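You operate a simulated robot arm through the tools that you are given. There is no shell and no other tool.

Carry out the task below with a simulated robot arm. There is one attempt and no reset: what you move stays moved.

TASK
Wipe the grease off the board with the white rag, then dry it with the yellow one.
Fine: dip the white rag in the blue tub of sanitizer; put both rags back.

Only the result counts: the job must be done as asked and must still hold three seconds after the hand-in. Knocking over, shifting, dropping, spilling or breaking anything else fails it.

THE ROBOT
A 7-joint arm with a two-finger parallel gripper on a trunk, on a base that moves. Base frame: it is fixed to the floor where the robot stands at the start and does not move with it; the origin is under the middle of the robot, x ahead of it, y to its left, z up; the surface under the hand at the start is at about z = 910. Units: mm, degrees, N and s.
It reaches about 1046 mm from its shoulder. Its first joint turns from -166.0 to 166.0 degrees. Places, roughly: blue tub (18x17x6 cm) [500, -400, 900]; grease drips before well C [500, 200, 900]; wet streaks before well C [500, 200, 900]. Payload 1.57 kg.
The TCP is the grasp point between the finger pads, 30 mm short of the fingertips. In the tool frame z runs along the fingers and y along their closing line. The gripper opens to 80 mm. The fingers are 17 mm wide and 12 mm thick; the gripper's body (40 by 82 mm) begins 80 mm behind the TCP.
Orientation is that of the tool frame in the base frame, as a unit quaternion [w, x, y, z]. With the fingers straight down and closing along the base's y, the tool's x points along the base's -x, its y along +y and its z along -z.

THE INTERFACE
- The arm moves only by the tool apply_moves. Its arguments are lists of equal length, an entry for each row: "fingers": the finger opening in mm, from 0 to 80; "travel": the shift along the base's x, y, z in units of 50 mm (1.0 is 50 mm), a list of three; "rot": the turn, a rotation vector about the base's x, y, z in units of 4 degrees (1.0 is 4 degrees), a list of three. In form: {"fingers": [fingers, ...], "travel": [[tx, ty, tz], ...], "rot": [[rx, ry, rz], ...]}. A call has 1 to 20 rows; each row shifts and turns the commanded pose from where the row before left it. A call with a number of a shift or a turn outside -1 to 1 is refused whole. Each row takes 0.2 s and may step no farther than 50 mm and 8.6 degrees from the row before; otherwise, or with a gripper value out of range, the whole call is refused. Where a pose cannot be reached the arm comes as near as it can. A force on the tool above 50 N (or 10 N above the force at the start of the call, whichever is more), or a blocked arm, ends the call early, and 0.2 s more pass. The fingers move at their own pace (about 153 mm/s each) and stop on an object; they squeeze with about 31 N. The grip force told is the motor's: it shows also when the fingers shut on nothing. Time passes only in rows, and 0.2 s behind the last, so rows that do not move let the fingers close. It gives the time, the measured TCP pose, the force on the tool (base axes), the opening and the grip force at its end, in the units of the frame above (readings bear some noise), with the torque about the TCP (base axes, N m) and any sound that the robot's microphone picked up.
- Cameras (640 x 400 px; columns grow to the right, rows downward): "scene" is now at [-9.2, 168.9, 1401.2]; the picture's right is [-0.22, -0.98, 0.00], its down [-0.35, 0.08, -0.93] and it looks along [0.91, -0.20, -0.36] (base axes); focal length 252 px, centre (320, 200). "wrist" rides on the gripper at [72, -7, -122] in the tool frame; the picture's right is [0.09, 1.00, 0.00], its down [-0.84, 0.08, -0.54] and it looks along [-0.54, 0.05, 0.84] (tool axes); focal length 238 px, centre (320, 200). There is no depth. A picture from a camera that has moved, and an enlarged one, comes with that camera's place and axes in the base frame and with its lens. The place of the scene camera against the robot may be out by one fixed shift of up to 12 mm in any direction.
- camera(camera): a new picture of that camera. It takes no simulated time.
- roll_base(legs): drives the robot by 1 to 6 legs, each [ahead, left, turn to the left] in mm, mm and degrees, along the robot's own axes; the way and the turn of a leg run together, so that a leg with both is an arc; at most 1500 mm and 180 degrees a leg. The arm and the cameras ride along, it lands a little off, and it stops where it bumps. It gives what a move gives.
- aim_head(pan, tilt): turns the head with the scene camera to pan (to the left, within 143 degrees either way) and tilt (down, from -29 to 69), counted from straight ahead of the robot. It gives what a move gives.
- enlarge(camera, box): a new picture of the part [left, top, right, bottom] of that camera's present view, enlarged. It takes no simulated time.
- sign_off(): hands the job in; it is judged then, once.

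Places have to be worked out from the pictures, the camera data and where the tool is seen. Open the gripper and draw the arm clear of the work before you hand the job in, unless the task says otherwise.

The tools are called after "Emit:" by a JSON object that holds its "op" and its "data". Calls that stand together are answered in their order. apply_moves: Moves the arm, as the interface text tells. Its arguments: {"type":"object","properties":{"fingers":{"type":"array"},"travel":{"type":"array"},"rot":{"type":"array"}},"required":["fingers","travel","rot"]} The other tools are called the same way: roll_base (legs) drives the base; aim_head (pan, tilt) turns the head that bears the scene camera; camera (camera) takes a picture; enlarge (camera, box) takes an enlarged picture of a part of a camera's view; sign_off () hands the job in.

At the start:

```text
time_s: 0.0
ee_pos: [562.7, -38.9, 1301.4]
orientation: [-0.001, 0.0, 1.0, 0.0]
wrist_force: [0.0, -0.7, 0.6]
wrist_torque: [0.0, -0.01, 0.0]
grip_width: 79.7
finger_force: 0.1
robot x, y, heading: [-0.4, -1.1, 0.0]
head pan, tilt (commanded): [-12.5, 21.0]
```

scene: 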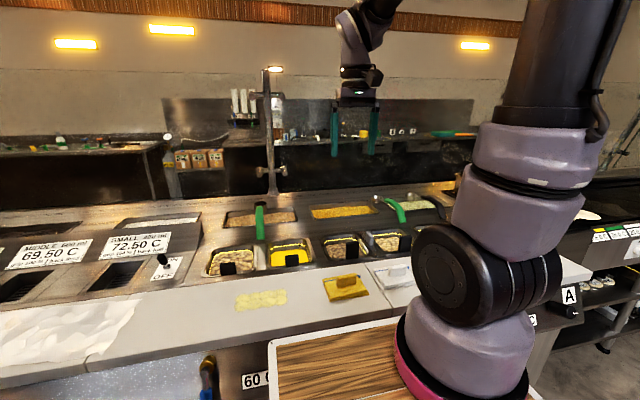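
wrist: 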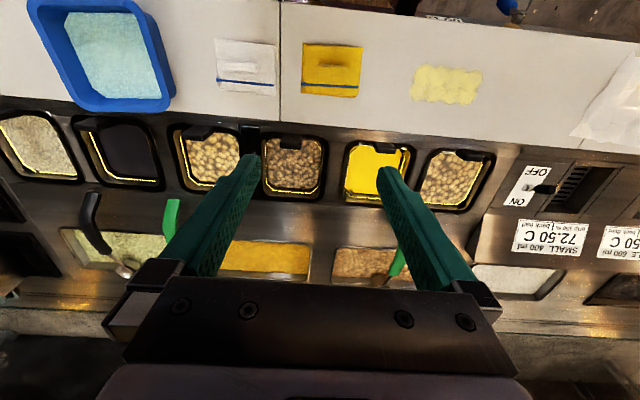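

I start by looking closely at the counter with both cameras to locate the rags, the tub and the grease patch.

Emit:
{"op": "enlarge", "data": {"camera": "wrist", "box": [180, 0, 540, 225]}}

Emit:
{"op": "enlarge", "data": {"camera": "scene", "box": [160, 180, 480, 380]}}

Emit:
{"op": "enlarge", "data": {"camera": "wrist", "box": [0, 0, 320, 200]}}

```text
1.78 times, centred on (360, 112) of wrist
camera zoom: at [492.0, -45.2, 1424.3], right [-0.09, 1.0, 0.0], down [0.84, 0.08, 0.54], along [0.54, 0.05, -0.84], focal length 424 px, centre (249, 356)
```

zoom: 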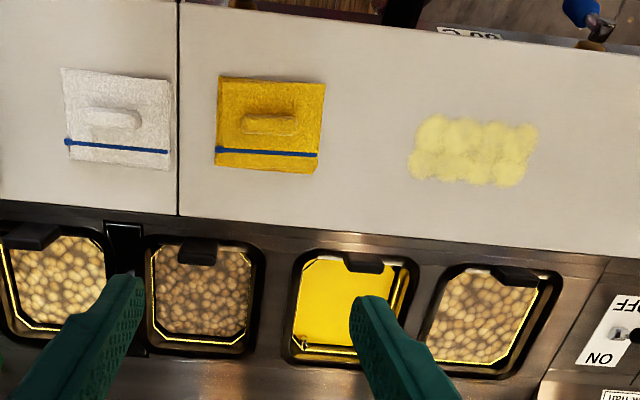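

```text
2.00 times, centred on (320, 280) of scene
camera zoom: at [-9.2, 168.9, 1401.2], right [-0.22, -0.98, 0.0], down [-0.35, 0.08, -0.93], along [0.91, -0.2, -0.36], focal length 505 px, centre (320, 40)
```

zoom: 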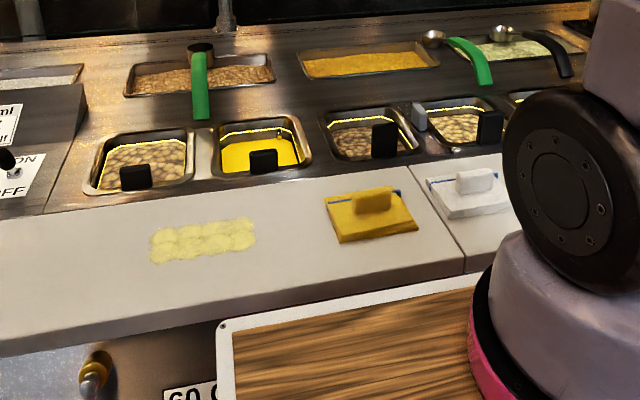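

```text
2.00 times, centred on (160, 100) of wrist
camera zoom: at [492.0, -45.2, 1424.3], right [-0.09, 1.0, 0.0], down [0.84, 0.08, 0.54], along [0.54, 0.05, -0.84], focal length 477 px, centre (640, 400)
```

zoom: 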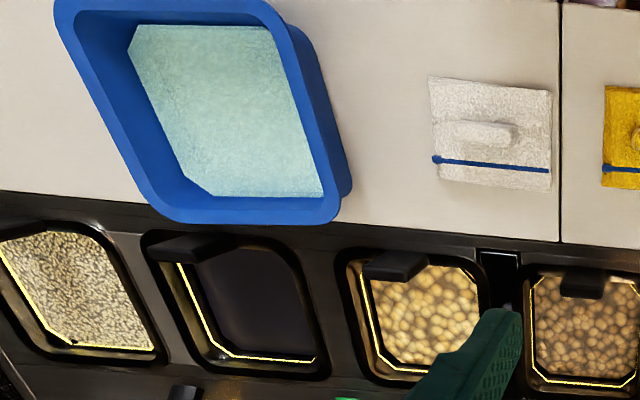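

The rags each carry a raised handle running along y. I estimate the white one near [536, -191], the yellow near [525, -22] and the grease patch at about x 498–570, y 137–282. I'll turn the gripper so it closes along x and move above the white rag while staying high.

Emit:
{"op": "apply_moves", "data": {"fingers": [80, 80, 80, 80, 80, 80, 80, 80, 80, 80], "travel": [[-0.03, -0.15, -0.1], [-0.03, -0.15, -0.1], [-0.03, -0.15, -0.1], [-0.03, -0.15, -0.1], [-0.03, -0.15, -0.1], [-0.03, -0.15, -0.1], [-0.03, -0.15, -0.1], [-0.03, -0.15, -0.1], [-0.03, -0.15, -0.1], [-0.03, -0.15, -0.1]], "rot": [[0, 0, -1], [0, 0, -1], [0, 0, -1], [0, 0, -1], [0, 0, -1], [0, 0, -1], [0, 0, -1], [0, 0, -1], [0, 0, -1], [0, 0, -1]]}}

```text
time_s: 2.2
ee_pos: [549.2, -111.8, 1251.0]
orientation: [0.0, 0.342, 0.94, 0.001]
wrist_force: [0.0, 0.7, 0.4]
wrist_torque: [0.01, 0.01, 0.0]
grip_width: 80.1
finger_force: 0.1
robot x, y, heading: [0.6, 2.4, -0.2]
head pan, tilt (commanded): [-12.5, 21.0]
```

The rotation works as planned (40° done). I'll finish the remaining 50° and continue toward a spot above the white rag.

Emit:
{"op": "apply_moves", "data": {"fingers": [80, 80, 80, 80, 80, 80, 80, 80, 80, 80, 80, 80, 80], "travel": [[-0.02, -0.12, -0.1], [-0.02, -0.12, -0.1], [-0.02, -0.12, -0.1], [-0.02, -0.12, -0.1], [-0.02, -0.12, -0.1], [-0.02, -0.12, -0.1], [-0.02, -0.12, -0.1], [-0.02, -0.12, -0.1], [-0.02, -0.12, -0.1], [-0.02, -0.12, -0.1], [-0.02, -0.12, -0.1], [-0.02, -0.12, -0.1], [-0.02, -0.12, -0.1]], "rot": [[0, 0, -1], [0, 0, -1], [0, 0, -1], [0, 0, -1], [0, 0, -1], [0, 0, -1], [0, 0, -1], [0, 0, -1], [0, 0, -1], [0, 0, -1], [0, 0, -1], [0, 0, -1], [0, 0, -0.5]]}}

Emit:
{"op": "camera", "data": {"camera": "wrist"}}

Emit:
{"op": "camera", "data": {"camera": "scene"}}

```text
time_s: 5.0
ee_pos: [535.1, -189.9, 1186.3]
orientation: [0.0, 0.708, 0.707, 0.0]
wrist_force: [0.2, -1.1, 0.0]
wrist_torque: [-0.03, 0.0, 0.01]
grip_width: 79.9
finger_force: 0.0
robot x, y, heading: [-1.2, 1.6, -0.1]
head pan, tilt (commanded): [-12.5, 21.0]
```

```text
taken
camera wrist: at [529.3, -119.4, 1309.0], right [1.0, 0.09, 0.0], down [0.08, -0.84, 0.54], along [0.05, -0.54, -0.84], focal length 238 px, centre (320, 200)
```

wrist: 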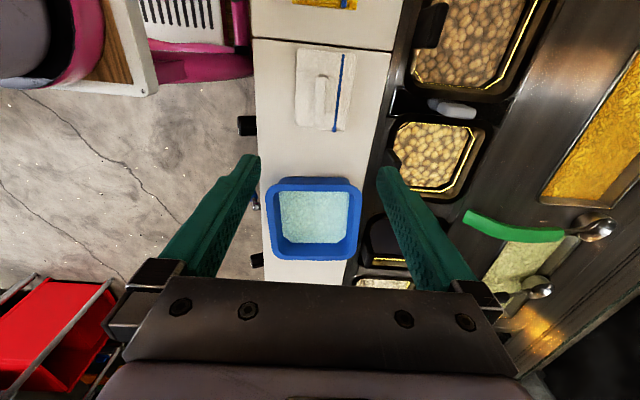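

```text
taken
camera scene: at [-9.2, 168.9, 1401.2], right [-0.22, -0.98, 0.0], down [-0.35, 0.08, -0.93], along [0.91, -0.2, -0.36], focal length 252 px, centre (320, 200)
```

scene: 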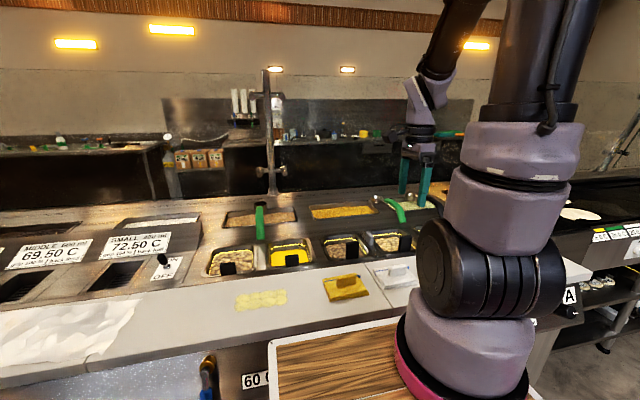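

The handle estimate from this view is about [535, -184], which agrees with the first. I'll enlarge the rag and the tub for finer detail.

Emit:
{"op": "enlarge", "data": {"camera": "wrist", "box": [260, 40, 388, 140]}}

Emit:
{"op": "enlarge", "data": {"camera": "wrist", "box": [240, 170, 400, 270]}}

Emit:
{"op": "enlarge", "data": {"camera": "scene", "box": [300, 240, 430, 320]}}

```text
4.00 times, centred on (324, 90) of wrist
camera zoom: at [529.3, -119.4, 1309.0], right [1.0, 0.09, 0.0], down [0.08, -0.84, 0.54], along [0.05, -0.54, -0.84], focal length 953 px, centre (304, 640)
```

zoom: 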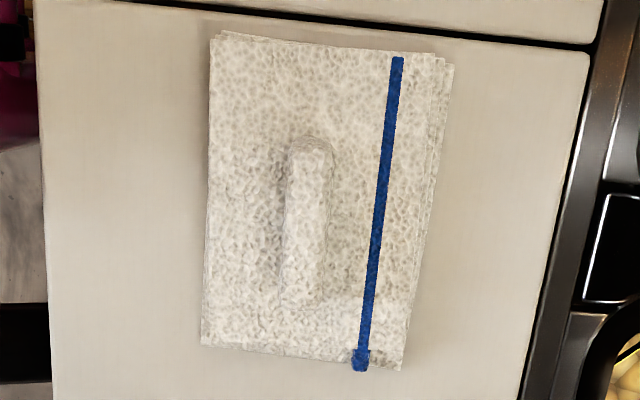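

```text
4.00 times, centred on (320, 220) of wrist
camera zoom: at [529.3, -119.4, 1309.0], right [1.0, 0.09, 0.0], down [0.08, -0.84, 0.54], along [0.05, -0.54, -0.84], focal length 953 px, centre (320, 120)
```

zoom: 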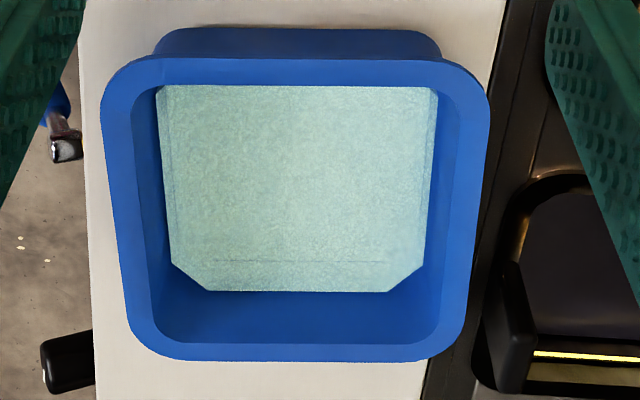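

```text
4.92 times, centred on (365, 280) of scene
camera zoom: at [-9.2, 168.9, 1401.2], right [-0.22, -0.98, 0.0], down [-0.35, 0.08, -0.93], along [0.91, -0.2, -0.36], focal length 1243 px, centre (98, -194)
```

zoom: 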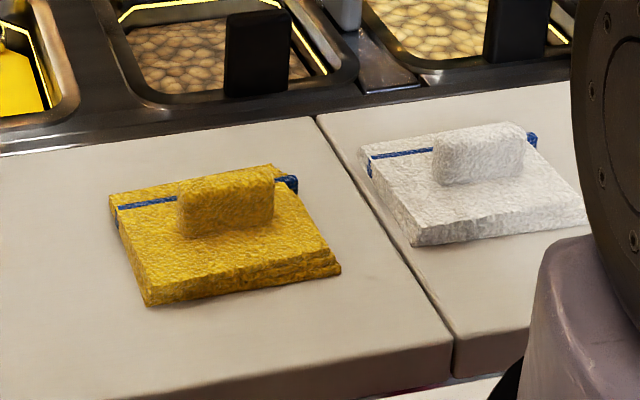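

The white rag spans about x 497–582, y -124 to -236, about 14 mm thick. Its fin handle is centred near [535, -180], about 16 mm wide and 28 mm tall. I'll descend above it with the fingers partly open and look again.

Emit:
{"op": "apply_moves", "data": {"fingers": [60, 60, 60, 60, 60, 60, 60, 60], "travel": [[0, 0.1, -0.5], [0, 0.1, -0.5], [0, 0, -0.5], [0, 0, -0.5], [0, 0, -0.5], [0, 0, -0.4], [0, 0, -0.3], [0, 0, 0]], "rot": [[0, 0, 0], [0, 0, 0], [0, 0, 0], [0, 0, 0], [0, 0, 0], [0, 0, 0], [0, 0, 0], [0, 0, 0]]}}

Emit:
{"op": "camera", "data": {"camera": "wrist"}}

Emit:
{"op": "camera", "data": {"camera": "scene"}}

```text
time_s: 6.8
ee_pos: [535.6, -180.4, 1026.6]
orientation: [0.0, 0.707, 0.707, -0.001]
wrist_force: [-0.7, -1.2, -0.6]
wrist_torque: [0.0, -0.01, -0.02]
grip_width: 60.2
finger_force: 0.1
robot x, y, heading: [-0.1, 0.2, -0.1]
head pan, tilt (commanded): [-12.5, 21.0]
```

```text
taken
camera wrist: at [528.9, -109.4, 1149.1], right [1.0, 0.09, 0.0], down [0.08, -0.84, 0.54], along [0.05, -0.54, -0.84], focal length 238 px, centre (320, 200)
```

wrist: 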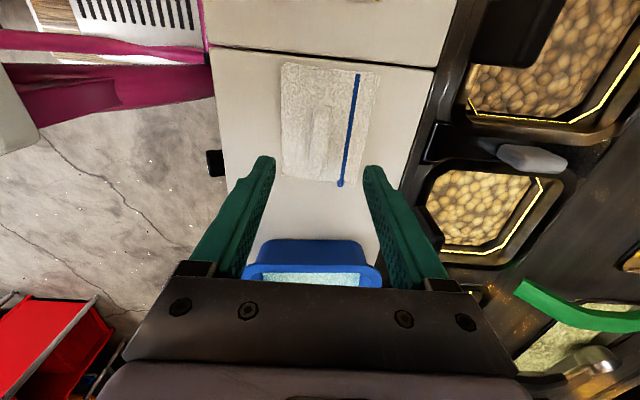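

```text
taken
camera scene: at [-9.2, 168.9, 1401.2], right [-0.22, -0.98, 0.0], down [-0.35, 0.08, -0.93], along [0.91, -0.2, -0.36], focal length 252 px, centre (320, 200)
```

scene: 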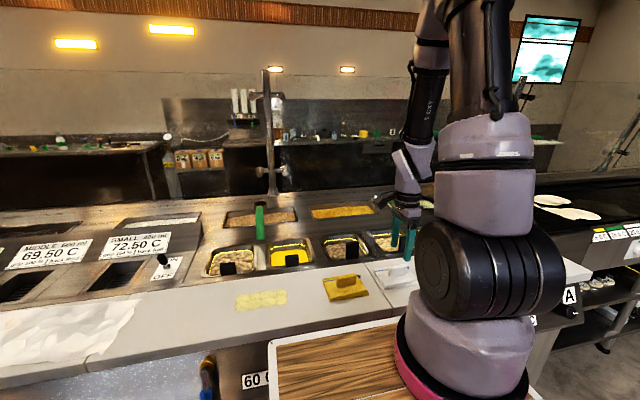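

I enlarge the rag region to triangulate its height against the previous view.

Emit:
{"op": "enlarge", "data": {"camera": "wrist", "box": [256, 50, 400, 200]}}

Emit:
{"op": "enlarge", "data": {"camera": "scene", "box": [340, 180, 440, 300]}}

```text
2.67 times, centred on (328, 125) of wrist
camera zoom: at [528.9, -109.4, 1149.1], right [1.0, 0.09, 0.0], down [0.08, -0.84, 0.54], along [0.05, -0.54, -0.84], focal length 636 px, centre (299, 400)
```

zoom: 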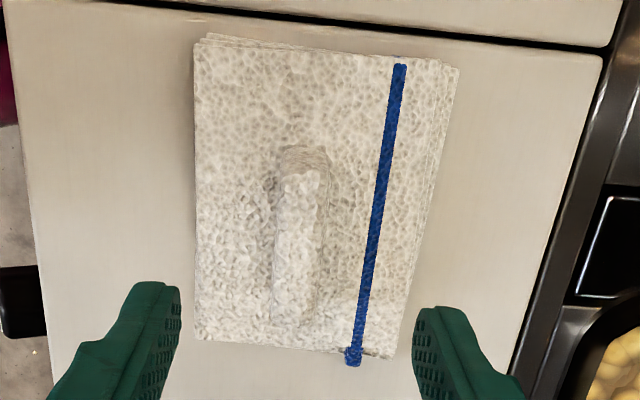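

```text
3.33 times, centred on (390, 240) of scene
camera zoom: at [-9.2, 168.9, 1401.2], right [-0.22, -0.98, 0.0], down [-0.35, 0.08, -0.93], along [0.91, -0.2, -0.36], focal length 841 px, centre (87, 67)
```

zoom: 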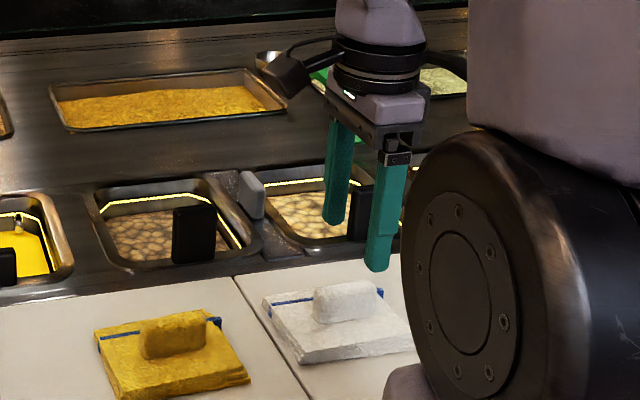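

Triangulating puts the rag's top at about z 917, so the board is near 903. The fin lies between the fingers at x 535.5, y -178. I'll descend gently to TCP z ≈ 953 with the fingertips straddling the fin.

Emit:
{"op": "apply_moves", "data": {"fingers": [50, 50, 50, 50, 50, 50, 50, 50, 50, 50], "travel": [[0, 0, -0.2], [0, 0, -0.2], [0, 0, -0.2], [0, 0, -0.2], [0, 0, -0.2], [0, 0, -0.2], [0, 0, -0.1], [0, 0, -0.1], [0, 0, -0.06], [0, 0, 0]], "rot": [[0, 0, 0], [0, 0, 0], [0, 0, 0], [0, 0, 0], [0, 0, 0], [0, 0, 0], [0, 0, 0], [0, 0, 0], [0, 0, 0], [0, 0, 0]]}}

Emit:
{"op": "camera", "data": {"camera": "wrist"}}

Emit:
{"op": "enlarge", "data": {"camera": "scene", "box": [340, 200, 440, 300]}}

```text
time_s: 9.0
ee_pos: [535.8, -180.7, 954.2]
orientation: [0.0, 0.707, 0.707, 0.0]
wrist_force: [-2.5, 0.4, 25.7]
wrist_torque: [-0.02, 0.15, 0.02]
grip_width: 50.1
finger_force: 0.2
robot x, y, heading: [-1.9, 0.4, 0.0]
head pan, tilt (commanded): [-12.5, 21.0]
```

```text
taken
camera wrist: at [528.7, -109.4, 1077.1], right [1.0, 0.09, 0.0], down [0.08, -0.84, 0.54], along [0.05, -0.54, -0.84], focal length 238 px, centre (320, 200)
```

wrist: 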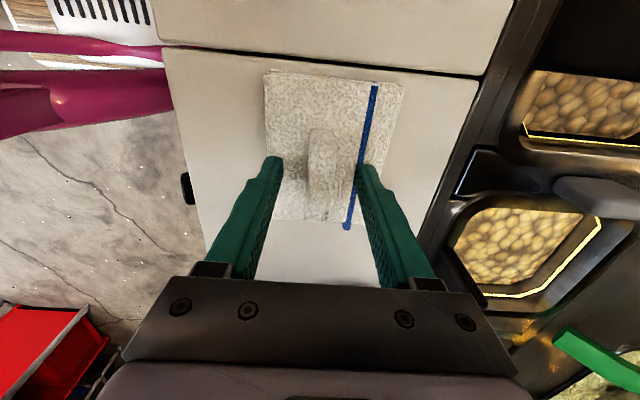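

```text
4.00 times, centred on (390, 250) of scene
camera zoom: at [-9.8, 169.1, 1401.1], right [-0.22, -0.98, 0.0], down [-0.35, 0.08, -0.93], along [0.91, -0.2, -0.36], focal length 1010 px, centre (40, 0)
```

zoom: 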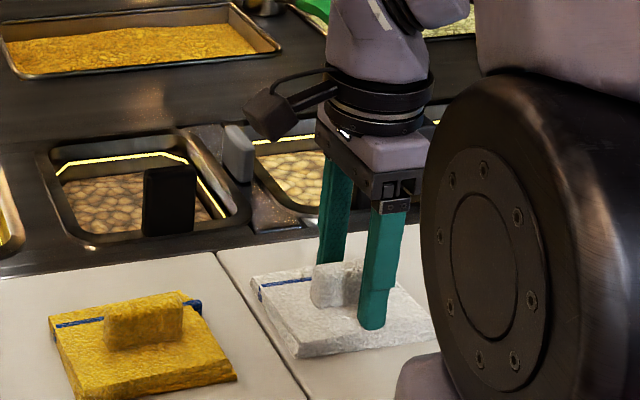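

The fingertips touch the rag at TCP z 954 (25 N), so the rag's top is about 924 and the board about 910. I'll lift 3 mm and close on the fin.

Emit:
{"op": "apply_moves", "data": {"fingers": [50, 50, 0, 0, 0, 0], "travel": [[0, 0.04, 0.06], [0, 0, 0], [0, 0, 0], [0, 0, 0], [0, 0, 0], [0, 0, 0]], "rot": [[0, 0, 0], [0, 0, 0], [0, 0, 0], [0, 0, 0], [0, 0, 0], [0, 0, 0]]}}

Emit:
{"op": "camera", "data": {"camera": "wrist"}}

```text
time_s: 10.4
ee_pos: [534.2, -178.9, 956.3]
orientation: [0.0, 0.707, 0.707, 0.0]
wrist_force: [0.0, 0.0, -0.3]
wrist_torque: [0.02, -0.03, -0.01]
grip_width: 14.7
finger_force: 31.0
robot x, y, heading: [0.1, -0.3, 0.1]
head pan, tilt (commanded): [-12.5, 21.0]
```

```text
taken
camera wrist: at [529.0, -107.7, 1079.7], right [1.0, 0.09, 0.0], down [0.08, -0.84, 0.54], along [0.05, -0.54, -0.84], focal length 238 px, centre (320, 200)
```

wrist: 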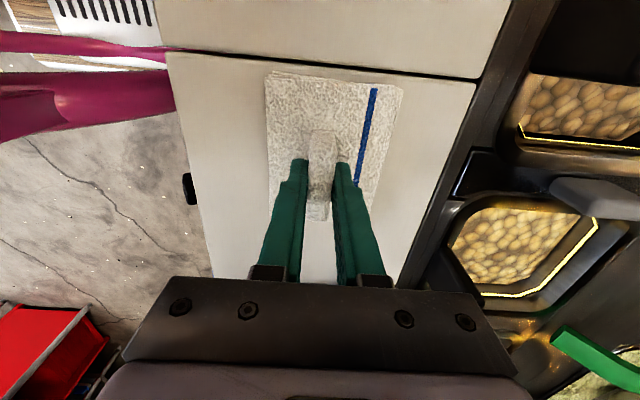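

The fin is held at 14.7 mm with 31 N; the home pose for putting it back is TCP [535, -179, 956]. I'll lift slowly and check that the rag comes along.

Emit:
{"op": "apply_moves", "data": {"fingers": [0, 0, 0, 0, 0, 0, 0, 0, 0, 0], "travel": [[0, 0, 0.1], [0, 0, 0.2], [0, 0, 0.3], [0, 0, 0.4], [0, 0, 0.5], [0, 0, 0.5], [0, 0, 0.5], [0, 0, 0.3], [0, 0, 0.2], [0, 0, 0]], "rot": [[0, 0, 0], [0, 0, 0], [0, 0, 0], [0, 0, 0], [0, 0, 0], [0, 0, 0], [0, 0, 0], [0, 0, 0], [0, 0, 0], [0, 0, 0]]}}

Emit:
{"op": "camera", "data": {"camera": "wrist"}}

Emit:
{"op": "camera", "data": {"camera": "scene"}}

```text
time_s: 12.6
ee_pos: [535.1, -178.9, 1106.8]
orientation: [0.0, 0.707, 0.707, 0.0]
wrist_force: [-0.2, -0.3, -0.8]
wrist_torque: [0.02, -0.01, 0.0]
grip_width: 14.8
finger_force: 30.5
robot x, y, heading: [-1.5, 2.3, 0.0]
head pan, tilt (commanded): [-12.5, 21.0]
```

```text
taken
camera wrist: at [528.8, -107.8, 1229.4], right [1.0, 0.09, 0.0], down [0.08, -0.84, 0.54], along [0.05, -0.54, -0.84], focal length 238 px, centre (320, 200)
```

wrist: 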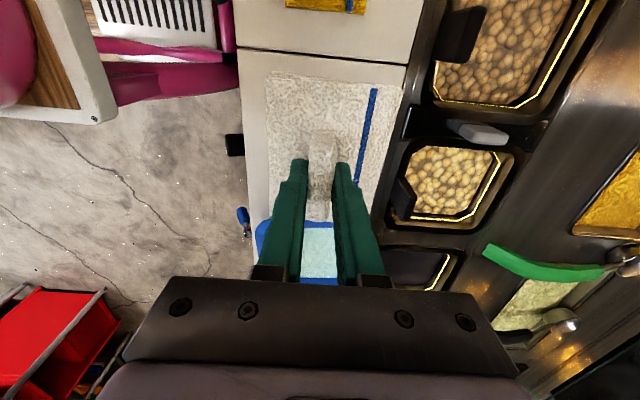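

```text
taken
camera scene: at [-9.1, 168.8, 1401.2], right [-0.22, -0.98, 0.0], down [-0.35, 0.08, -0.93], along [0.91, -0.2, -0.36], focal length 252 px, centre (320, 200)
```

scene: 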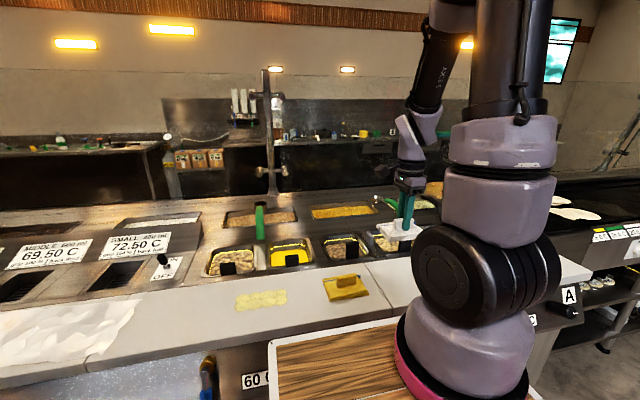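

The rag is firmly held and level. I'll enlarge the visible part of the tub to triangulate its rim and liquid level against the earlier view.

Emit:
{"op": "enlarge", "data": {"camera": "wrist", "box": [220, 190, 420, 300]}}

Emit:
{"op": "enlarge", "data": {"camera": "scene", "box": [360, 160, 440, 260]}}

```text
3.20 times, centred on (320, 245) of wrist
camera zoom: at [528.8, -107.8, 1229.4], right [1.0, 0.09, 0.0], down [0.08, -0.84, 0.54], along [0.05, -0.54, -0.84], focal length 763 px, centre (320, 56)
```

zoom: 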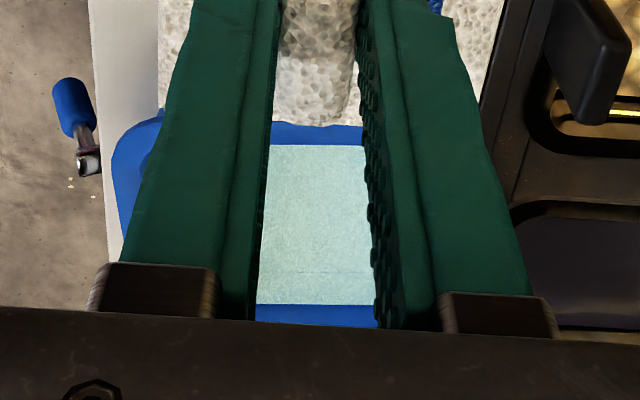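

```text
4.00 times, centred on (400, 210) of scene
camera zoom: at [-9.1, 168.8, 1401.2], right [-0.22, -0.98, 0.0], down [-0.35, 0.08, -0.93], along [0.91, -0.2, -0.36], focal length 1010 px, centre (0, 160)
```

zoom: 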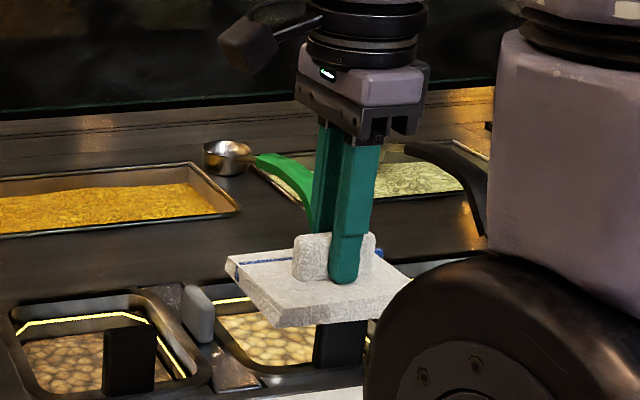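

Triangulation gives the tub rim at about z 971, an inner opening of x 473–609, y -469 to -319 (centre about [543, -394]), and the liquid surface near z 938. The rag centre sits about 4.5 mm in +x from the TCP, so I'll move to TCP [538.5, -395] at a safe height.

Emit:
{"op": "apply_moves", "data": {"fingers": [0, 0, 0, 0, 0, 0, 0, 0, 0, 0], "travel": [[0.01, -0.3, 0], [0.01, -0.5, 0], [0.01, -0.6, 0], [0.01, -0.6, 0], [0.01, -0.6, 0], [0.01, -0.6, 0], [0.01, -0.5, 0], [0, -0.4, 0], [0, -0.22, 0], [0, 0, 0]], "rot": [[0, 0, 0], [0, 0, 0], [0, 0, 0], [0, 0, 0], [0, 0, 0], [0, 0, 0], [0, 0, 0], [0, 0, 0], [0, 0, 0], [0, 0, 0]]}}

Emit:
{"op": "camera", "data": {"camera": "wrist"}}

Emit:
{"op": "camera", "data": {"camera": "scene"}}

```text
time_s: 14.8
ee_pos: [539.8, -393.7, 1105.5]
orientation: [-0.001, 0.708, 0.707, -0.001]
wrist_force: [0.4, 0.5, 0.0]
wrist_torque: [-0.02, 0.0, 0.02]
grip_width: 14.8
finger_force: 30.6
robot x, y, heading: [-0.0, 1.2, -0.0]
head pan, tilt (commanded): [-12.5, 21.0]
```

```text
taken
camera wrist: at [532.6, -323.6, 1229.1], right [1.0, 0.09, 0.0], down [0.08, -0.84, 0.54], along [0.05, -0.54, -0.84], focal length 238 px, centre (320, 200)
```

wrist: 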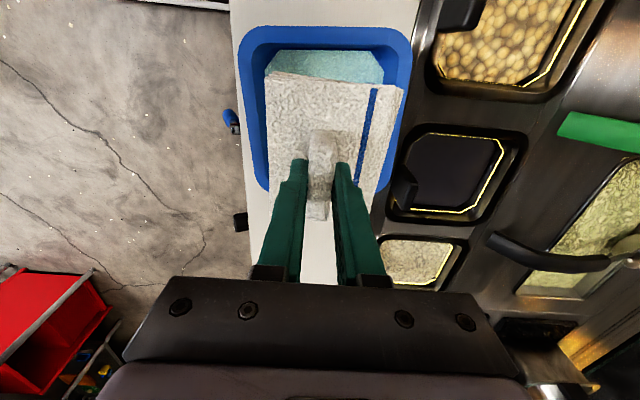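

```text
taken
camera scene: at [-9.2, 168.8, 1401.2], right [-0.22, -0.98, 0.0], down [-0.35, 0.08, -0.93], along [0.91, -0.2, -0.36], focal length 252 px, centre (320, 200)
```

scene: 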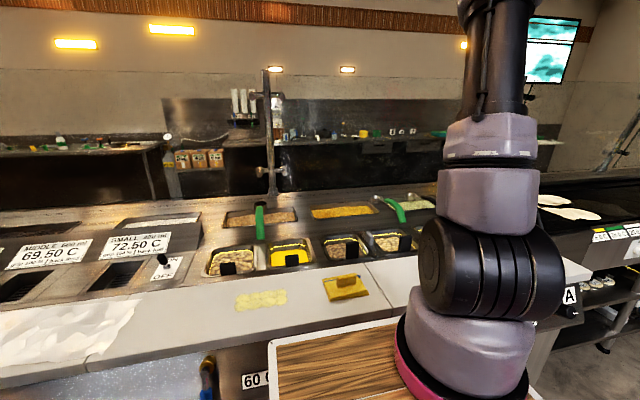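

The tub's rim from this view spans x 458–619 with its near edge at y -309, agreeing with earlier values. I'll enlarge to check the inner edges against the rag.

Emit:
{"op": "enlarge", "data": {"camera": "wrist", "box": [220, 10, 430, 230]}}

```text
1.82 times, centred on (325, 120) of wrist
camera zoom: at [532.6, -323.6, 1229.1], right [1.0, 0.09, 0.0], down [0.08, -0.84, 0.54], along [0.05, -0.54, -0.84], focal length 433 px, centre (311, 346)
```

zoom: 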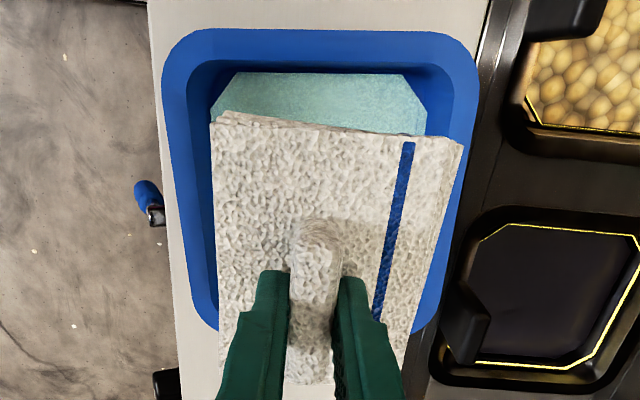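

Everything is consistent: the tub centre is about [540, -394.5] and the rag fits with over 13 mm margin all round. I'll shift 3.5 mm toward the robot and lower into the tub, slowing near the liquid.

Emit:
{"op": "apply_moves", "data": {"fingers": [0, 0, 0, 0, 0, 0, 0, 0, 0, 0, 0, 0], "travel": [[-0.07, 0, -0.3], [0, 0, -0.4], [0, 0, -0.4], [0, 0, -0.3], [0, 0, -0.3], [0, 0, -0.2], [0, 0, -0.1], [0, 0, -0.1], [0, 0, -0.1], [0, 0, -0.1], [0, 0, -0.1], [0, 0, -0.1]], "rot": [[0, 0, 0], [0, 0, 0], [0, 0, 0], [0, 0, 0], [0, 0, 0], [0, 0, 0], [0, 0, 0], [0, 0, 0], [0, 0, 0], [0, 0, 0], [0, 0, 0], [0, 0, 0]]}}

Emit:
{"op": "camera", "data": {"camera": "wrist"}}

```text
time_s: 17.4
ee_pos: [535.6, -394.6, 982.1]
orientation: [0.0, 0.707, 0.707, 0.0]
wrist_force: [-0.6, 0.0, -0.6]
wrist_torque: [0.03, 0.03, -0.04]
grip_width: 14.5
finger_force: 31.0
robot x, y, heading: [-1.7, -0.6, 0.2]
head pan, tilt (commanded): [-12.5, 21.0]
```

```text
taken
camera wrist: at [529.5, -323.7, 1104.1], right [1.0, 0.09, 0.0], down [0.08, -0.84, 0.54], along [0.05, -0.54, -0.84], focal length 238 px, centre (320, 200)
```

wrist: 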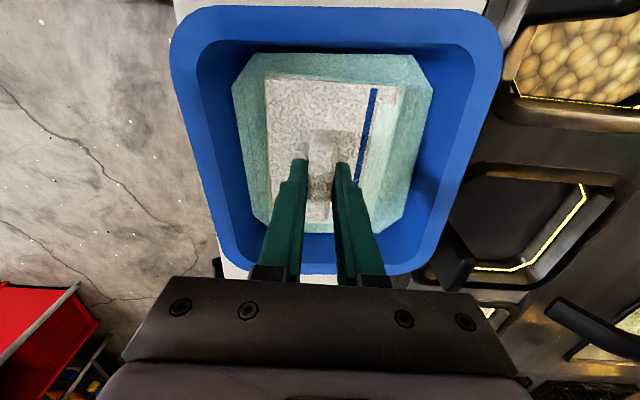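

The rag is centred inside the tub with its bottom at about z 936 and no contact force. I'll look closer before going deeper.

Emit:
{"op": "enlarge", "data": {"camera": "wrist", "box": [180, 0, 500, 280]}}

```text
1.43 times, centred on (340, 140) of wrist
camera zoom: at [529.5, -323.7, 1104.1], right [1.0, 0.09, 0.0], down [0.08, -0.84, 0.54], along [0.05, -0.54, -0.84], focal length 340 px, centre (291, 286)
```

zoom: 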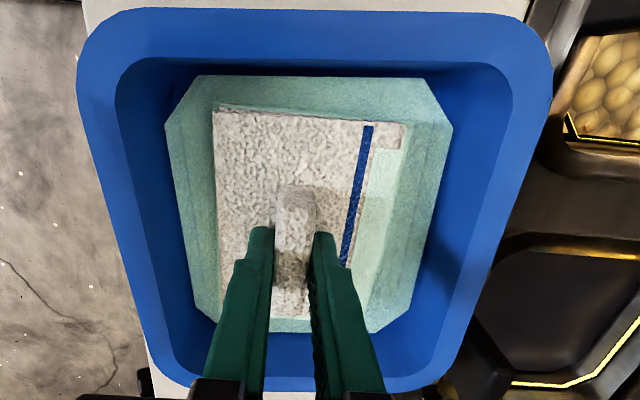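

The rag's lower layers are already under the liquid, whose surface I put at about z 937. I'll go down another 14 mm in small steps to immerse it, watching the force, and hold there.

Emit:
{"op": "apply_moves", "data": {"fingers": [0, 0, 0, 0, 0, 0, 0, 0, 0], "travel": [[0, 0, -0.05], [0, 0, -0.05], [0, 0, -0.05], [0, 0, -0.05], [0, 0, -0.05], [0, 0, -0.03], [0, 0, 0], [0, 0, 0], [0, 0, 0]], "rot": [[0, 0, 0], [0, 0, 0], [0, 0, 0], [0, 0, 0], [0, 0, 0], [0, 0, 0], [0, 0, 0], [0, 0, 0], [0, 0, 0]]}}

Emit:
{"op": "enlarge", "data": {"camera": "wrist", "box": [180, 0, 500, 280]}}

```text
time_s: 19.4
ee_pos: [534.7, -394.2, 968.5]
orientation: [0.0, 0.707, 0.707, 0.0]
wrist_force: [0.0, 0.3, -0.6]
wrist_torque: [-0.02, -0.02, -0.04]
grip_width: 14.5
finger_force: 30.5
robot x, y, heading: [-4.4, -1.4, 0.1]
head pan, tilt (commanded): [-12.5, 21.0]
```

```text
1.43 times, centred on (340, 140) of wrist
camera zoom: at [529.0, -323.5, 1090.3], right [1.0, 0.09, 0.0], down [0.08, -0.84, 0.54], along [0.05, -0.54, -0.84], focal length 340 px, centre (291, 286)
```

zoom: 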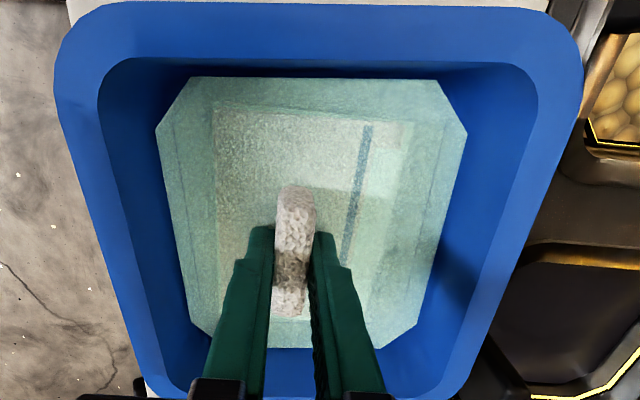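

The rag is fully under the liquid, with no contact force. I'll hold a moment, then raise it slowly to just above the surface and let it drain inside the tub.

Emit:
{"op": "apply_moves", "data": {"fingers": [0, 0, 0, 0, 0, 0, 0, 0, 0, 0, 0, 0, 0, 0, 0, 0, 0, 0, 0, 0], "travel": [[0, 0, 0], [0, 0, 0], [0, 0, 0], [0, 0, 0.06], [0, 0, 0.1], [0, 0, 0.1], [0, 0, 0.1], [0, 0, 0.1], [0, 0, 0.1], [0, 0, 0.1], [0, 0, 0.1], [0, 0, 0], [0, 0, 0], [0, 0, 0], [0, 0, 0], [0, 0, 0], [0, 0, 0], [0, 0, 0], [0, 0, 0], [0, 0, 0]], "rot": [[0, 0, 0], [0, 0, 0], [0, 0, 0], [0, 0, 0], [0, 0, 0], [0, 0, 0], [0, 0, 0], [0, 0, 0], [0, 0, 0], [0, 0, 0], [0, 0, 0], [0, 0, 0], [0, 0, 0], [0, 0, 0], [0, 0, 0], [0, 0, 0], [0, 0, 0], [0, 0, 0], [0, 0, 0], [0, 0, 0]]}}

Emit:
{"op": "camera", "data": {"camera": "wrist"}}

```text
time_s: 23.6
ee_pos: [535.9, -394.3, 1003.8]
orientation: [0.001, 0.707, 0.707, 0.0]
wrist_force: [-0.3, 0.1, -0.2]
wrist_torque: [0.01, -0.01, -0.01]
grip_width: 14.5
finger_force: 31.1
robot x, y, heading: [2.0, -1.0, -0.2]
head pan, tilt (commanded): [-12.5, 21.0]
```

```text
taken
camera wrist: at [529.2, -323.3, 1128.1], right [1.0, 0.09, 0.0], down [0.08, -0.84, 0.54], along [0.05, -0.54, -0.84], focal length 238 px, centre (320, 200)
```

wrist: 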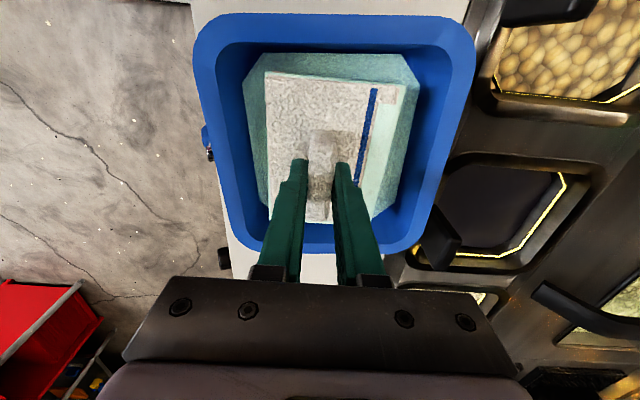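

The rag is soaked and drained. I'll lift clear of the rim and carry it at a safe height towards the grease, which I put at x 498–568, y 136–277.

Emit:
{"op": "apply_moves", "data": {"fingers": [0, 0, 0, 0, 0, 0, 0, 0, 0, 0], "travel": [[0, 0, 0.1], [0, 0, 0.2], [0, 0, 0.3], [0, 0, 0.4], [0, 0, 0.4], [0, 0, 0.3], [0, 0, 0.2], [0, 0, 0.1], [0, 0, 0], [0, 0, 0]], "rot": [[0, 0, 0], [0, 0, 0], [0, 0, 0], [0, 0, 0], [0, 0, 0], [0, 0, 0], [0, 0, 0], [0, 0, 0], [0, 0, 0], [0, 0, 0]]}}

Emit:
{"op": "camera", "data": {"camera": "wrist"}}

```text
time_s: 25.8
ee_pos: [536.3, -394.1, 1105.0]
orientation: [0.0, 0.708, 0.707, 0.0]
wrist_force: [-0.1, 0.5, -1.3]
wrist_torque: [-0.02, 0.01, 0.0]
grip_width: 14.9
finger_force: 31.2
robot x, y, heading: [-2.7, 4.4, -0.1]
head pan, tilt (commanded): [-12.5, 21.0]
```

```text
taken
camera wrist: at [529.2, -323.4, 1228.0], right [1.0, 0.09, 0.0], down [0.08, -0.84, 0.54], along [0.05, -0.54, -0.84], focal length 238 px, centre (320, 200)
```

wrist: 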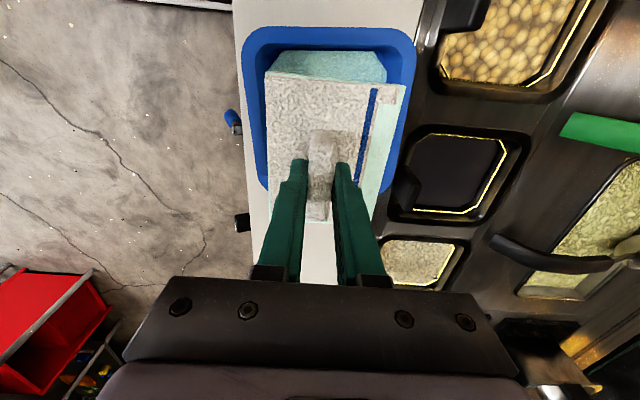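

The tub is undisturbed and the rag now shows the sanitizer tint. I'll carry it across at this height to about [529, 130].

Emit:
{"op": "apply_moves", "data": {"fingers": [0, 0, 0, 0, 0, 0, 0, 0, 0, 0, 0, 0, 0, 0, 0, 0, 0, 0], "travel": [[0, 0.3, 0], [-0.01, 0.5, 0], [-0.01, 0.7, 0], [-0.01, 0.7, 0], [-0.01, 0.7, 0], [-0.01, 0.7, 0], [-0.01, 0.7, 0], [-0.01, 0.7, 0], [-0.01, 0.7, 0], [-0.01, 0.7, 0], [-0.01, 0.7, 0], [-0.01, 0.7, 0], [-0.01, 0.7, 0], [-0.01, 0.7, 0], [-0.01, 0.5, 0], [-0.01, 0.3, 0], [0, 0.2, 0], [0, 0, 0]], "rot": [[0, 0, 0], [0, 0, 0], [0, 0, 0], [0, 0, 0], [0, 0, 0], [0, 0, 0], [0, 0, 0], [0, 0, 0], [0, 0, 0], [0, 0, 0], [0, 0, 0], [0, 0, 0], [0, 0, 0], [0, 0, 0], [0, 0, 0], [0, 0, 0], [0, 0, 0], [0, 0, 0]]}}

Emit:
{"op": "camera", "data": {"camera": "wrist"}}

Emit:
{"op": "camera", "data": {"camera": "scene"}}

```text
time_s: 29.6
ee_pos: [528.8, 115.4, 1104.6]
orientation: [0.0, 0.707, 0.707, 0.0]
wrist_force: [-0.3, 0.0, -0.3]
wrist_torque: [0.01, 0.01, 0.0]
grip_width: 14.7
finger_force: 30.7
robot x, y, heading: [-3.3, -0.2, -0.0]
head pan, tilt (commanded): [-12.5, 21.0]
```

```text
taken
camera wrist: at [522.0, 186.4, 1228.0], right [1.0, 0.09, 0.0], down [0.08, -0.84, 0.54], along [0.05, -0.54, -0.84], focal length 238 px, centre (320, 200)
```

wrist: 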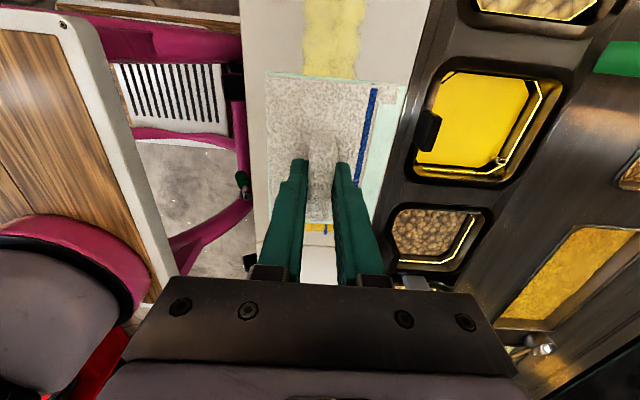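

```text
taken
camera scene: at [-9.2, 168.9, 1401.2], right [-0.22, -0.98, 0.0], down [-0.35, 0.08, -0.93], along [0.91, -0.2, -0.36], focal length 252 px, centre (320, 200)
```

scene: 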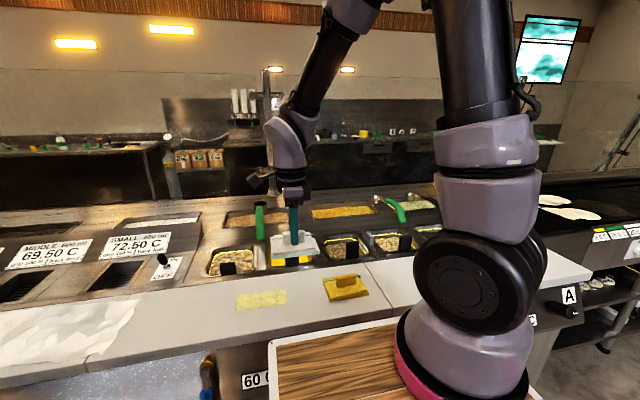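

The grease shows at x 501–567, matching my estimate, and the yellow rag is clear. I'll shift to y 125 and lower the wet rag slowly to just about contact.

Emit:
{"op": "apply_moves", "data": {"fingers": [0, 0, 0, 0, 0, 0, 0, 0, 0, 0, 0, 0], "travel": [[0, 0.1, -0.3], [0, 0.1, -0.5], [0, 0, -0.5], [0, 0, -0.5], [0, 0, -0.4], [0, 0, -0.3], [0, 0, -0.2], [0, 0, -0.1], [0, 0, -0.06], [0, 0, -0.04], [0, 0, -0.04], [0, 0, 0]], "rot": [[0, 0, 0], [0, 0, 0], [0, 0, 0], [0, 0, 0], [0, 0, 0], [0, 0, 0], [0, 0, 0], [0, 0, 0], [0, 0, 0], [0, 0, 0], [0, 0, 0], [0, 0, 0]]}}

Emit:
{"op": "enlarge", "data": {"camera": "scene", "box": [190, 220, 390, 345]}}

```text
time_s: 32.2
ee_pos: [527.5, 125.3, 959.1]
orientation: [0.0, 0.708, 0.707, 0.001]
wrist_force: [-0.2, -0.2, -0.9]
wrist_torque: [-0.01, 0.02, 0.0]
grip_width: 15.1
finger_force: 30.1
robot x, y, heading: [-3.2, -1.4, -0.0]
head pan, tilt (commanded): [-12.5, 21.0]
```

```text
3.20 times, centred on (290, 282) of scene
camera zoom: at [-9.1, 168.9, 1401.2], right [-0.22, -0.98, 0.0], down [-0.35, 0.08, -0.93], along [0.91, -0.2, -0.36], focal length 808 px, centre (416, -64)
```

zoom: 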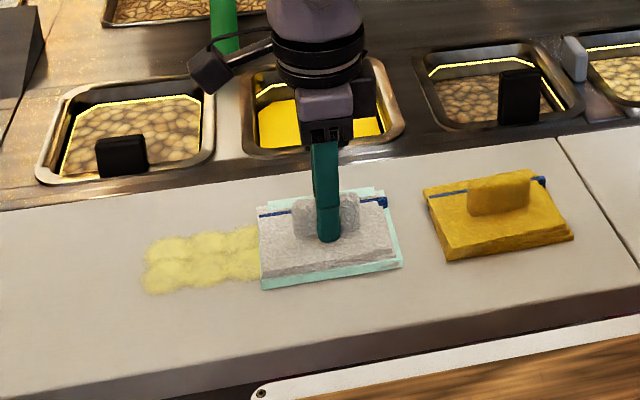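

No contact yet at z 959, and the rag is hovering over the right part of the grease. I'll lower in 1 mm steps until a light pressing force shows.

Emit:
{"op": "apply_moves", "data": {"fingers": [0, 0, 0, 0, 0], "travel": [[0, 0, -0.02], [0, 0, -0.02], [0, 0, -0.02], [0, 0, -0.02], [0, 0, 0]], "rot": [[0, 0, 0], [0, 0, 0], [0, 0, 0], [0, 0, 0], [0, 0, 0]]}}

```text
time_s: 33.4
ee_pos: [528.6, 125.0, 956.6]
orientation: [0.0, 0.707, 0.707, 0.002]
wrist_force: [1.6, -2.8, 45.1]
wrist_torque: [0.04, 0.06, -0.05]
grip_width: 14.8
finger_force: 31.0
robot x, y, heading: [-1.6, -0.7, 0.1]
head pan, tilt (commanded): [-12.5, 21.0]
```

Contact is firm (45 N), which is more than I want for wiping. I'll back off about 1.3 mm and read the force.

Emit:
{"op": "apply_moves", "data": {"fingers": [0, 0], "travel": [[0, 0, 0.026], [0, 0, 0]], "rot": [[0, 0, 0], [0, 0, 0]]}}

```text
time_s: 34.0
ee_pos: [527.3, 125.5, 955.8]
orientation: [0.0, 0.708, 0.707, 0.0]
wrist_force: [5.7, 3.4, 12.6]
wrist_torque: [0.35, -0.17, -0.06]
grip_width: 14.7
finger_force: 30.9
robot x, y, heading: [-1.7, -2.2, -0.1]
head pan, tilt (commanded): [-12.5, 21.0]
```

Now 12.6 N of pressure, a good wiping force. I'll sweep along +y at moderate speed over the grease.

Emit:
{"op": "apply_moves", "data": {"fingers": [0, 0, 0, 0, 0, 0, 0, 0, 0, 0], "travel": [[0, 0.1, 0], [0, 0.2, 0], [0, 0.2, 0], [0, 0.2, 0], [0, 0.2, 0], [0, 0.2, 0], [0, 0.2, 0], [0, 0.2, 0], [0, 0.1, 0], [0, 0, 0]], "rot": [[0, 0, 0], [0, 0, 0], [0, 0, 0], [0, 0, 0], [0, 0, 0], [0, 0, 0], [0, 0, 0], [0, 0, 0], [0, 0, 0], [0, 0, 0]]}}

Emit:
{"op": "enlarge", "data": {"camera": "scene", "box": [190, 220, 390, 345]}}

```text
time_s: 36.2
ee_pos: [528.6, 204.7, 955.8]
orientation: [-0.001, 0.707, 0.707, -0.001]
wrist_force: [0.0, 0.0, -1.0]
wrist_torque: [0.01, 0.0, 0.0]
grip_width: 14.6
finger_force: 30.8
robot x, y, heading: [0.3, -1.2, 0.3]
head pan, tilt (commanded): [-12.5, 21.0]
```

```text
3.20 times, centred on (290, 282) of scene
camera zoom: at [-9.1, 168.9, 1401.2], right [-0.22, -0.98, 0.0], down [-0.35, 0.08, -0.93], along [0.91, -0.2, -0.36], focal length 808 px, centre (416, -64)
```

zoom: 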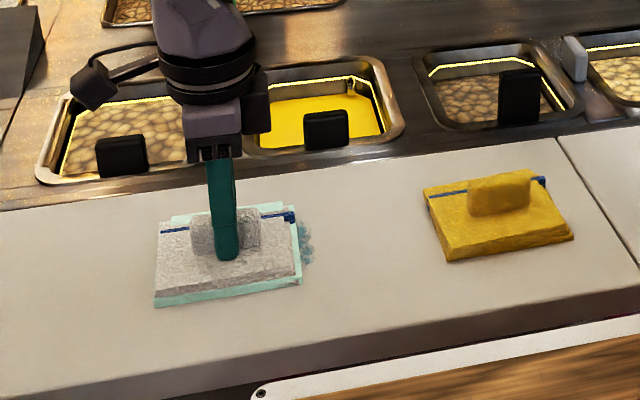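

The grease behind the rag is gone and replaced by a wet streak, as hoped, but the pressing force has dropped to zero. I'll lower 1 mm and check contact again.

Emit:
{"op": "apply_moves", "data": {"fingers": [0, 0], "travel": [[0, 0, -0.02], [0, 0, 0]], "rot": [[0, 0, 0], [0, 0, 0]]}}

```text
time_s: 36.8
ee_pos: [528.8, 206.1, 955.2]
orientation: [-0.001, 0.707, 0.707, 0.002]
wrist_force: [-0.7, -1.7, 16.8]
wrist_torque: [-0.14, 0.03, -0.03]
grip_width: 14.9
finger_force: 30.6
robot x, y, heading: [2.4, -0.9, -0.1]
head pan, tilt (commanded): [-12.5, 21.0]
```

Contact is back at 17 N. I'll continue the sweep to the far end of the patch.

Emit:
{"op": "apply_moves", "data": {"fingers": [0, 0, 0, 0, 0, 0, 0, 0, 0, 0], "travel": [[0, 0.1, 0], [0, 0.2, 0], [0, 0.2, 0], [0, 0.2, 0], [0, 0.2, 0], [0, 0.2, 0], [0, 0.2, 0], [0, 0.2, 0], [0, 0.2, 0], [0, 0.1, 0]], "rot": [[0, 0, 0], [0, 0, 0], [0, 0, 0], [0, 0, 0], [0, 0, 0], [0, 0, 0], [0, 0, 0], [0, 0, 0], [0, 0, 0], [0, 0, 0]]}}

Emit:
{"op": "enlarge", "data": {"camera": "scene", "box": [190, 220, 390, 345]}}

```text
time_s: 39.0
ee_pos: [528.4, 295.4, 955.6]
orientation: [0.0, 0.707, 0.707, 0.001]
wrist_force: [2.0, -9.8, 25.3]
wrist_torque: [-0.2, -0.03, -0.01]
grip_width: 14.7
finger_force: 30.4
robot x, y, heading: [-1.2, 1.7, -0.2]
head pan, tilt (commanded): [-12.5, 21.0]
```

```text
3.20 times, centred on (290, 282) of scene
camera zoom: at [-9.7, 168.2, 1401.3], right [-0.22, -0.98, 0.0], down [-0.35, 0.08, -0.93], along [0.91, -0.2, -0.36], focal length 808 px, centre (416, -64)
```

zoom: 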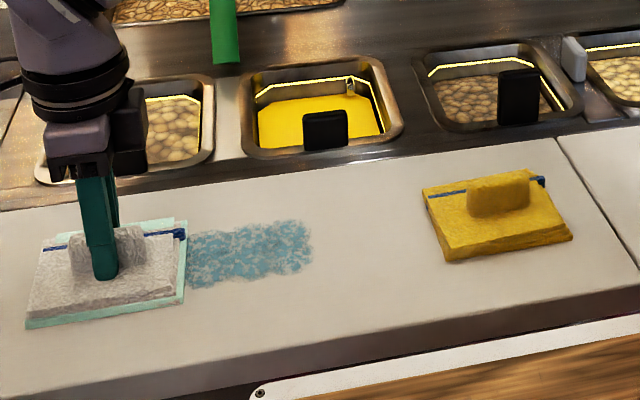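

The grease has turned to a blue wet streak where the rag passed. I'll sweep back along -y with the same contact to be thorough, staying clear of the yellow rag.

Emit:
{"op": "apply_moves", "data": {"fingers": [0, 0, 0, 0, 0, 0, 0, 0, 0, 0], "travel": [[0, -0.1, 0], [0, -0.2, 0], [0, -0.2, 0], [0, -0.2, 0], [0, -0.2, 0], [0, -0.2, 0], [0, -0.2, 0], [0, -0.2, 0], [0, -0.2, 0], [0, -0.1, 0]], "rot": [[0, 0, 0], [0, 0, 0], [0, 0, 0], [0, 0, 0], [0, 0, 0], [0, 0, 0], [0, 0, 0], [0, 0, 0], [0, 0, 0], [0, 0, 0]]}}

Emit:
{"op": "enlarge", "data": {"camera": "scene", "box": [190, 220, 390, 345]}}

```text
time_s: 41.2
ee_pos: [527.5, 205.9, 955.3]
orientation: [0.0, 0.707, 0.707, -0.001]
wrist_force: [0.3, 6.4, 17.6]
wrist_torque: [-0.03, -0.01, 0.0]
grip_width: 14.5
finger_force: 31.1
robot x, y, heading: [-2.5, -2.6, 0.0]
head pan, tilt (commanded): [-12.5, 21.0]
```

```text
3.20 times, centred on (290, 282) of scene
camera zoom: at [-9.6, 169.1, 1401.1], right [-0.22, -0.98, 0.0], down [-0.35, 0.08, -0.93], along [0.91, -0.2, -0.36], focal length 808 px, centre (416, -64)
```

zoom: 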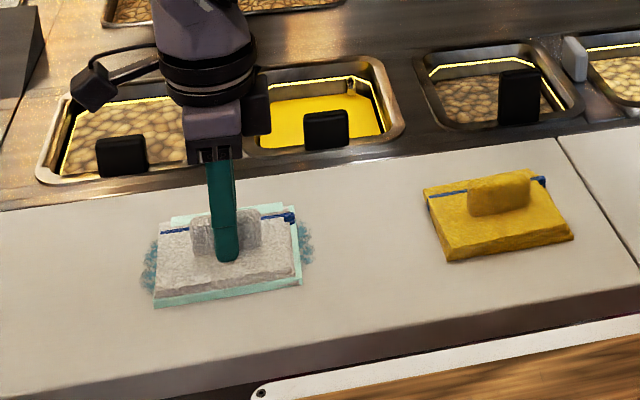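

The far end is wiped as well, with wet streaks on both sides of the rag and no grease visible. I'll finish the return stroke to y ≈ 125.

Emit:
{"op": "apply_moves", "data": {"fingers": [0, 0, 0, 0, 0, 0, 0, 0, 0], "travel": [[0, -0.1, 0], [0, -0.2, 0], [0, -0.2, 0], [0, -0.2, 0], [0, -0.2, 0], [0, -0.2, 0], [0, -0.2, 0], [0, -0.2, 0], [0, -0.1, 0]], "rot": [[0, 0, 0], [0, 0, 0], [0, 0, 0], [0, 0, 0], [0, 0, 0], [0, 0, 0], [0, 0, 0], [0, 0, 0], [0, 0, 0]]}}

Emit:
{"op": "enlarge", "data": {"camera": "scene", "box": [190, 220, 390, 345]}}

```text
time_s: 43.2
ee_pos: [527.9, 125.4, 954.9]
orientation: [0.001, 0.707, 0.707, 0.001]
wrist_force: [-0.4, -0.4, -0.2]
wrist_torque: [0.0, -0.03, -0.02]
grip_width: 14.9
finger_force: 30.8
robot x, y, heading: [-1.1, -3.8, -0.3]
head pan, tilt (commanded): [-12.5, 21.0]
```

```text
3.20 times, centred on (290, 282) of scene
camera zoom: at [-9.2, 169.0, 1401.1], right [-0.22, -0.98, 0.0], down [-0.35, 0.08, -0.93], along [0.91, -0.2, -0.36], focal length 808 px, centre (416, -64)
```

zoom: 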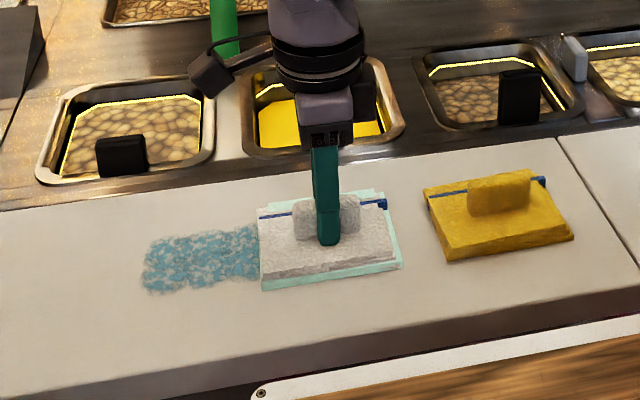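

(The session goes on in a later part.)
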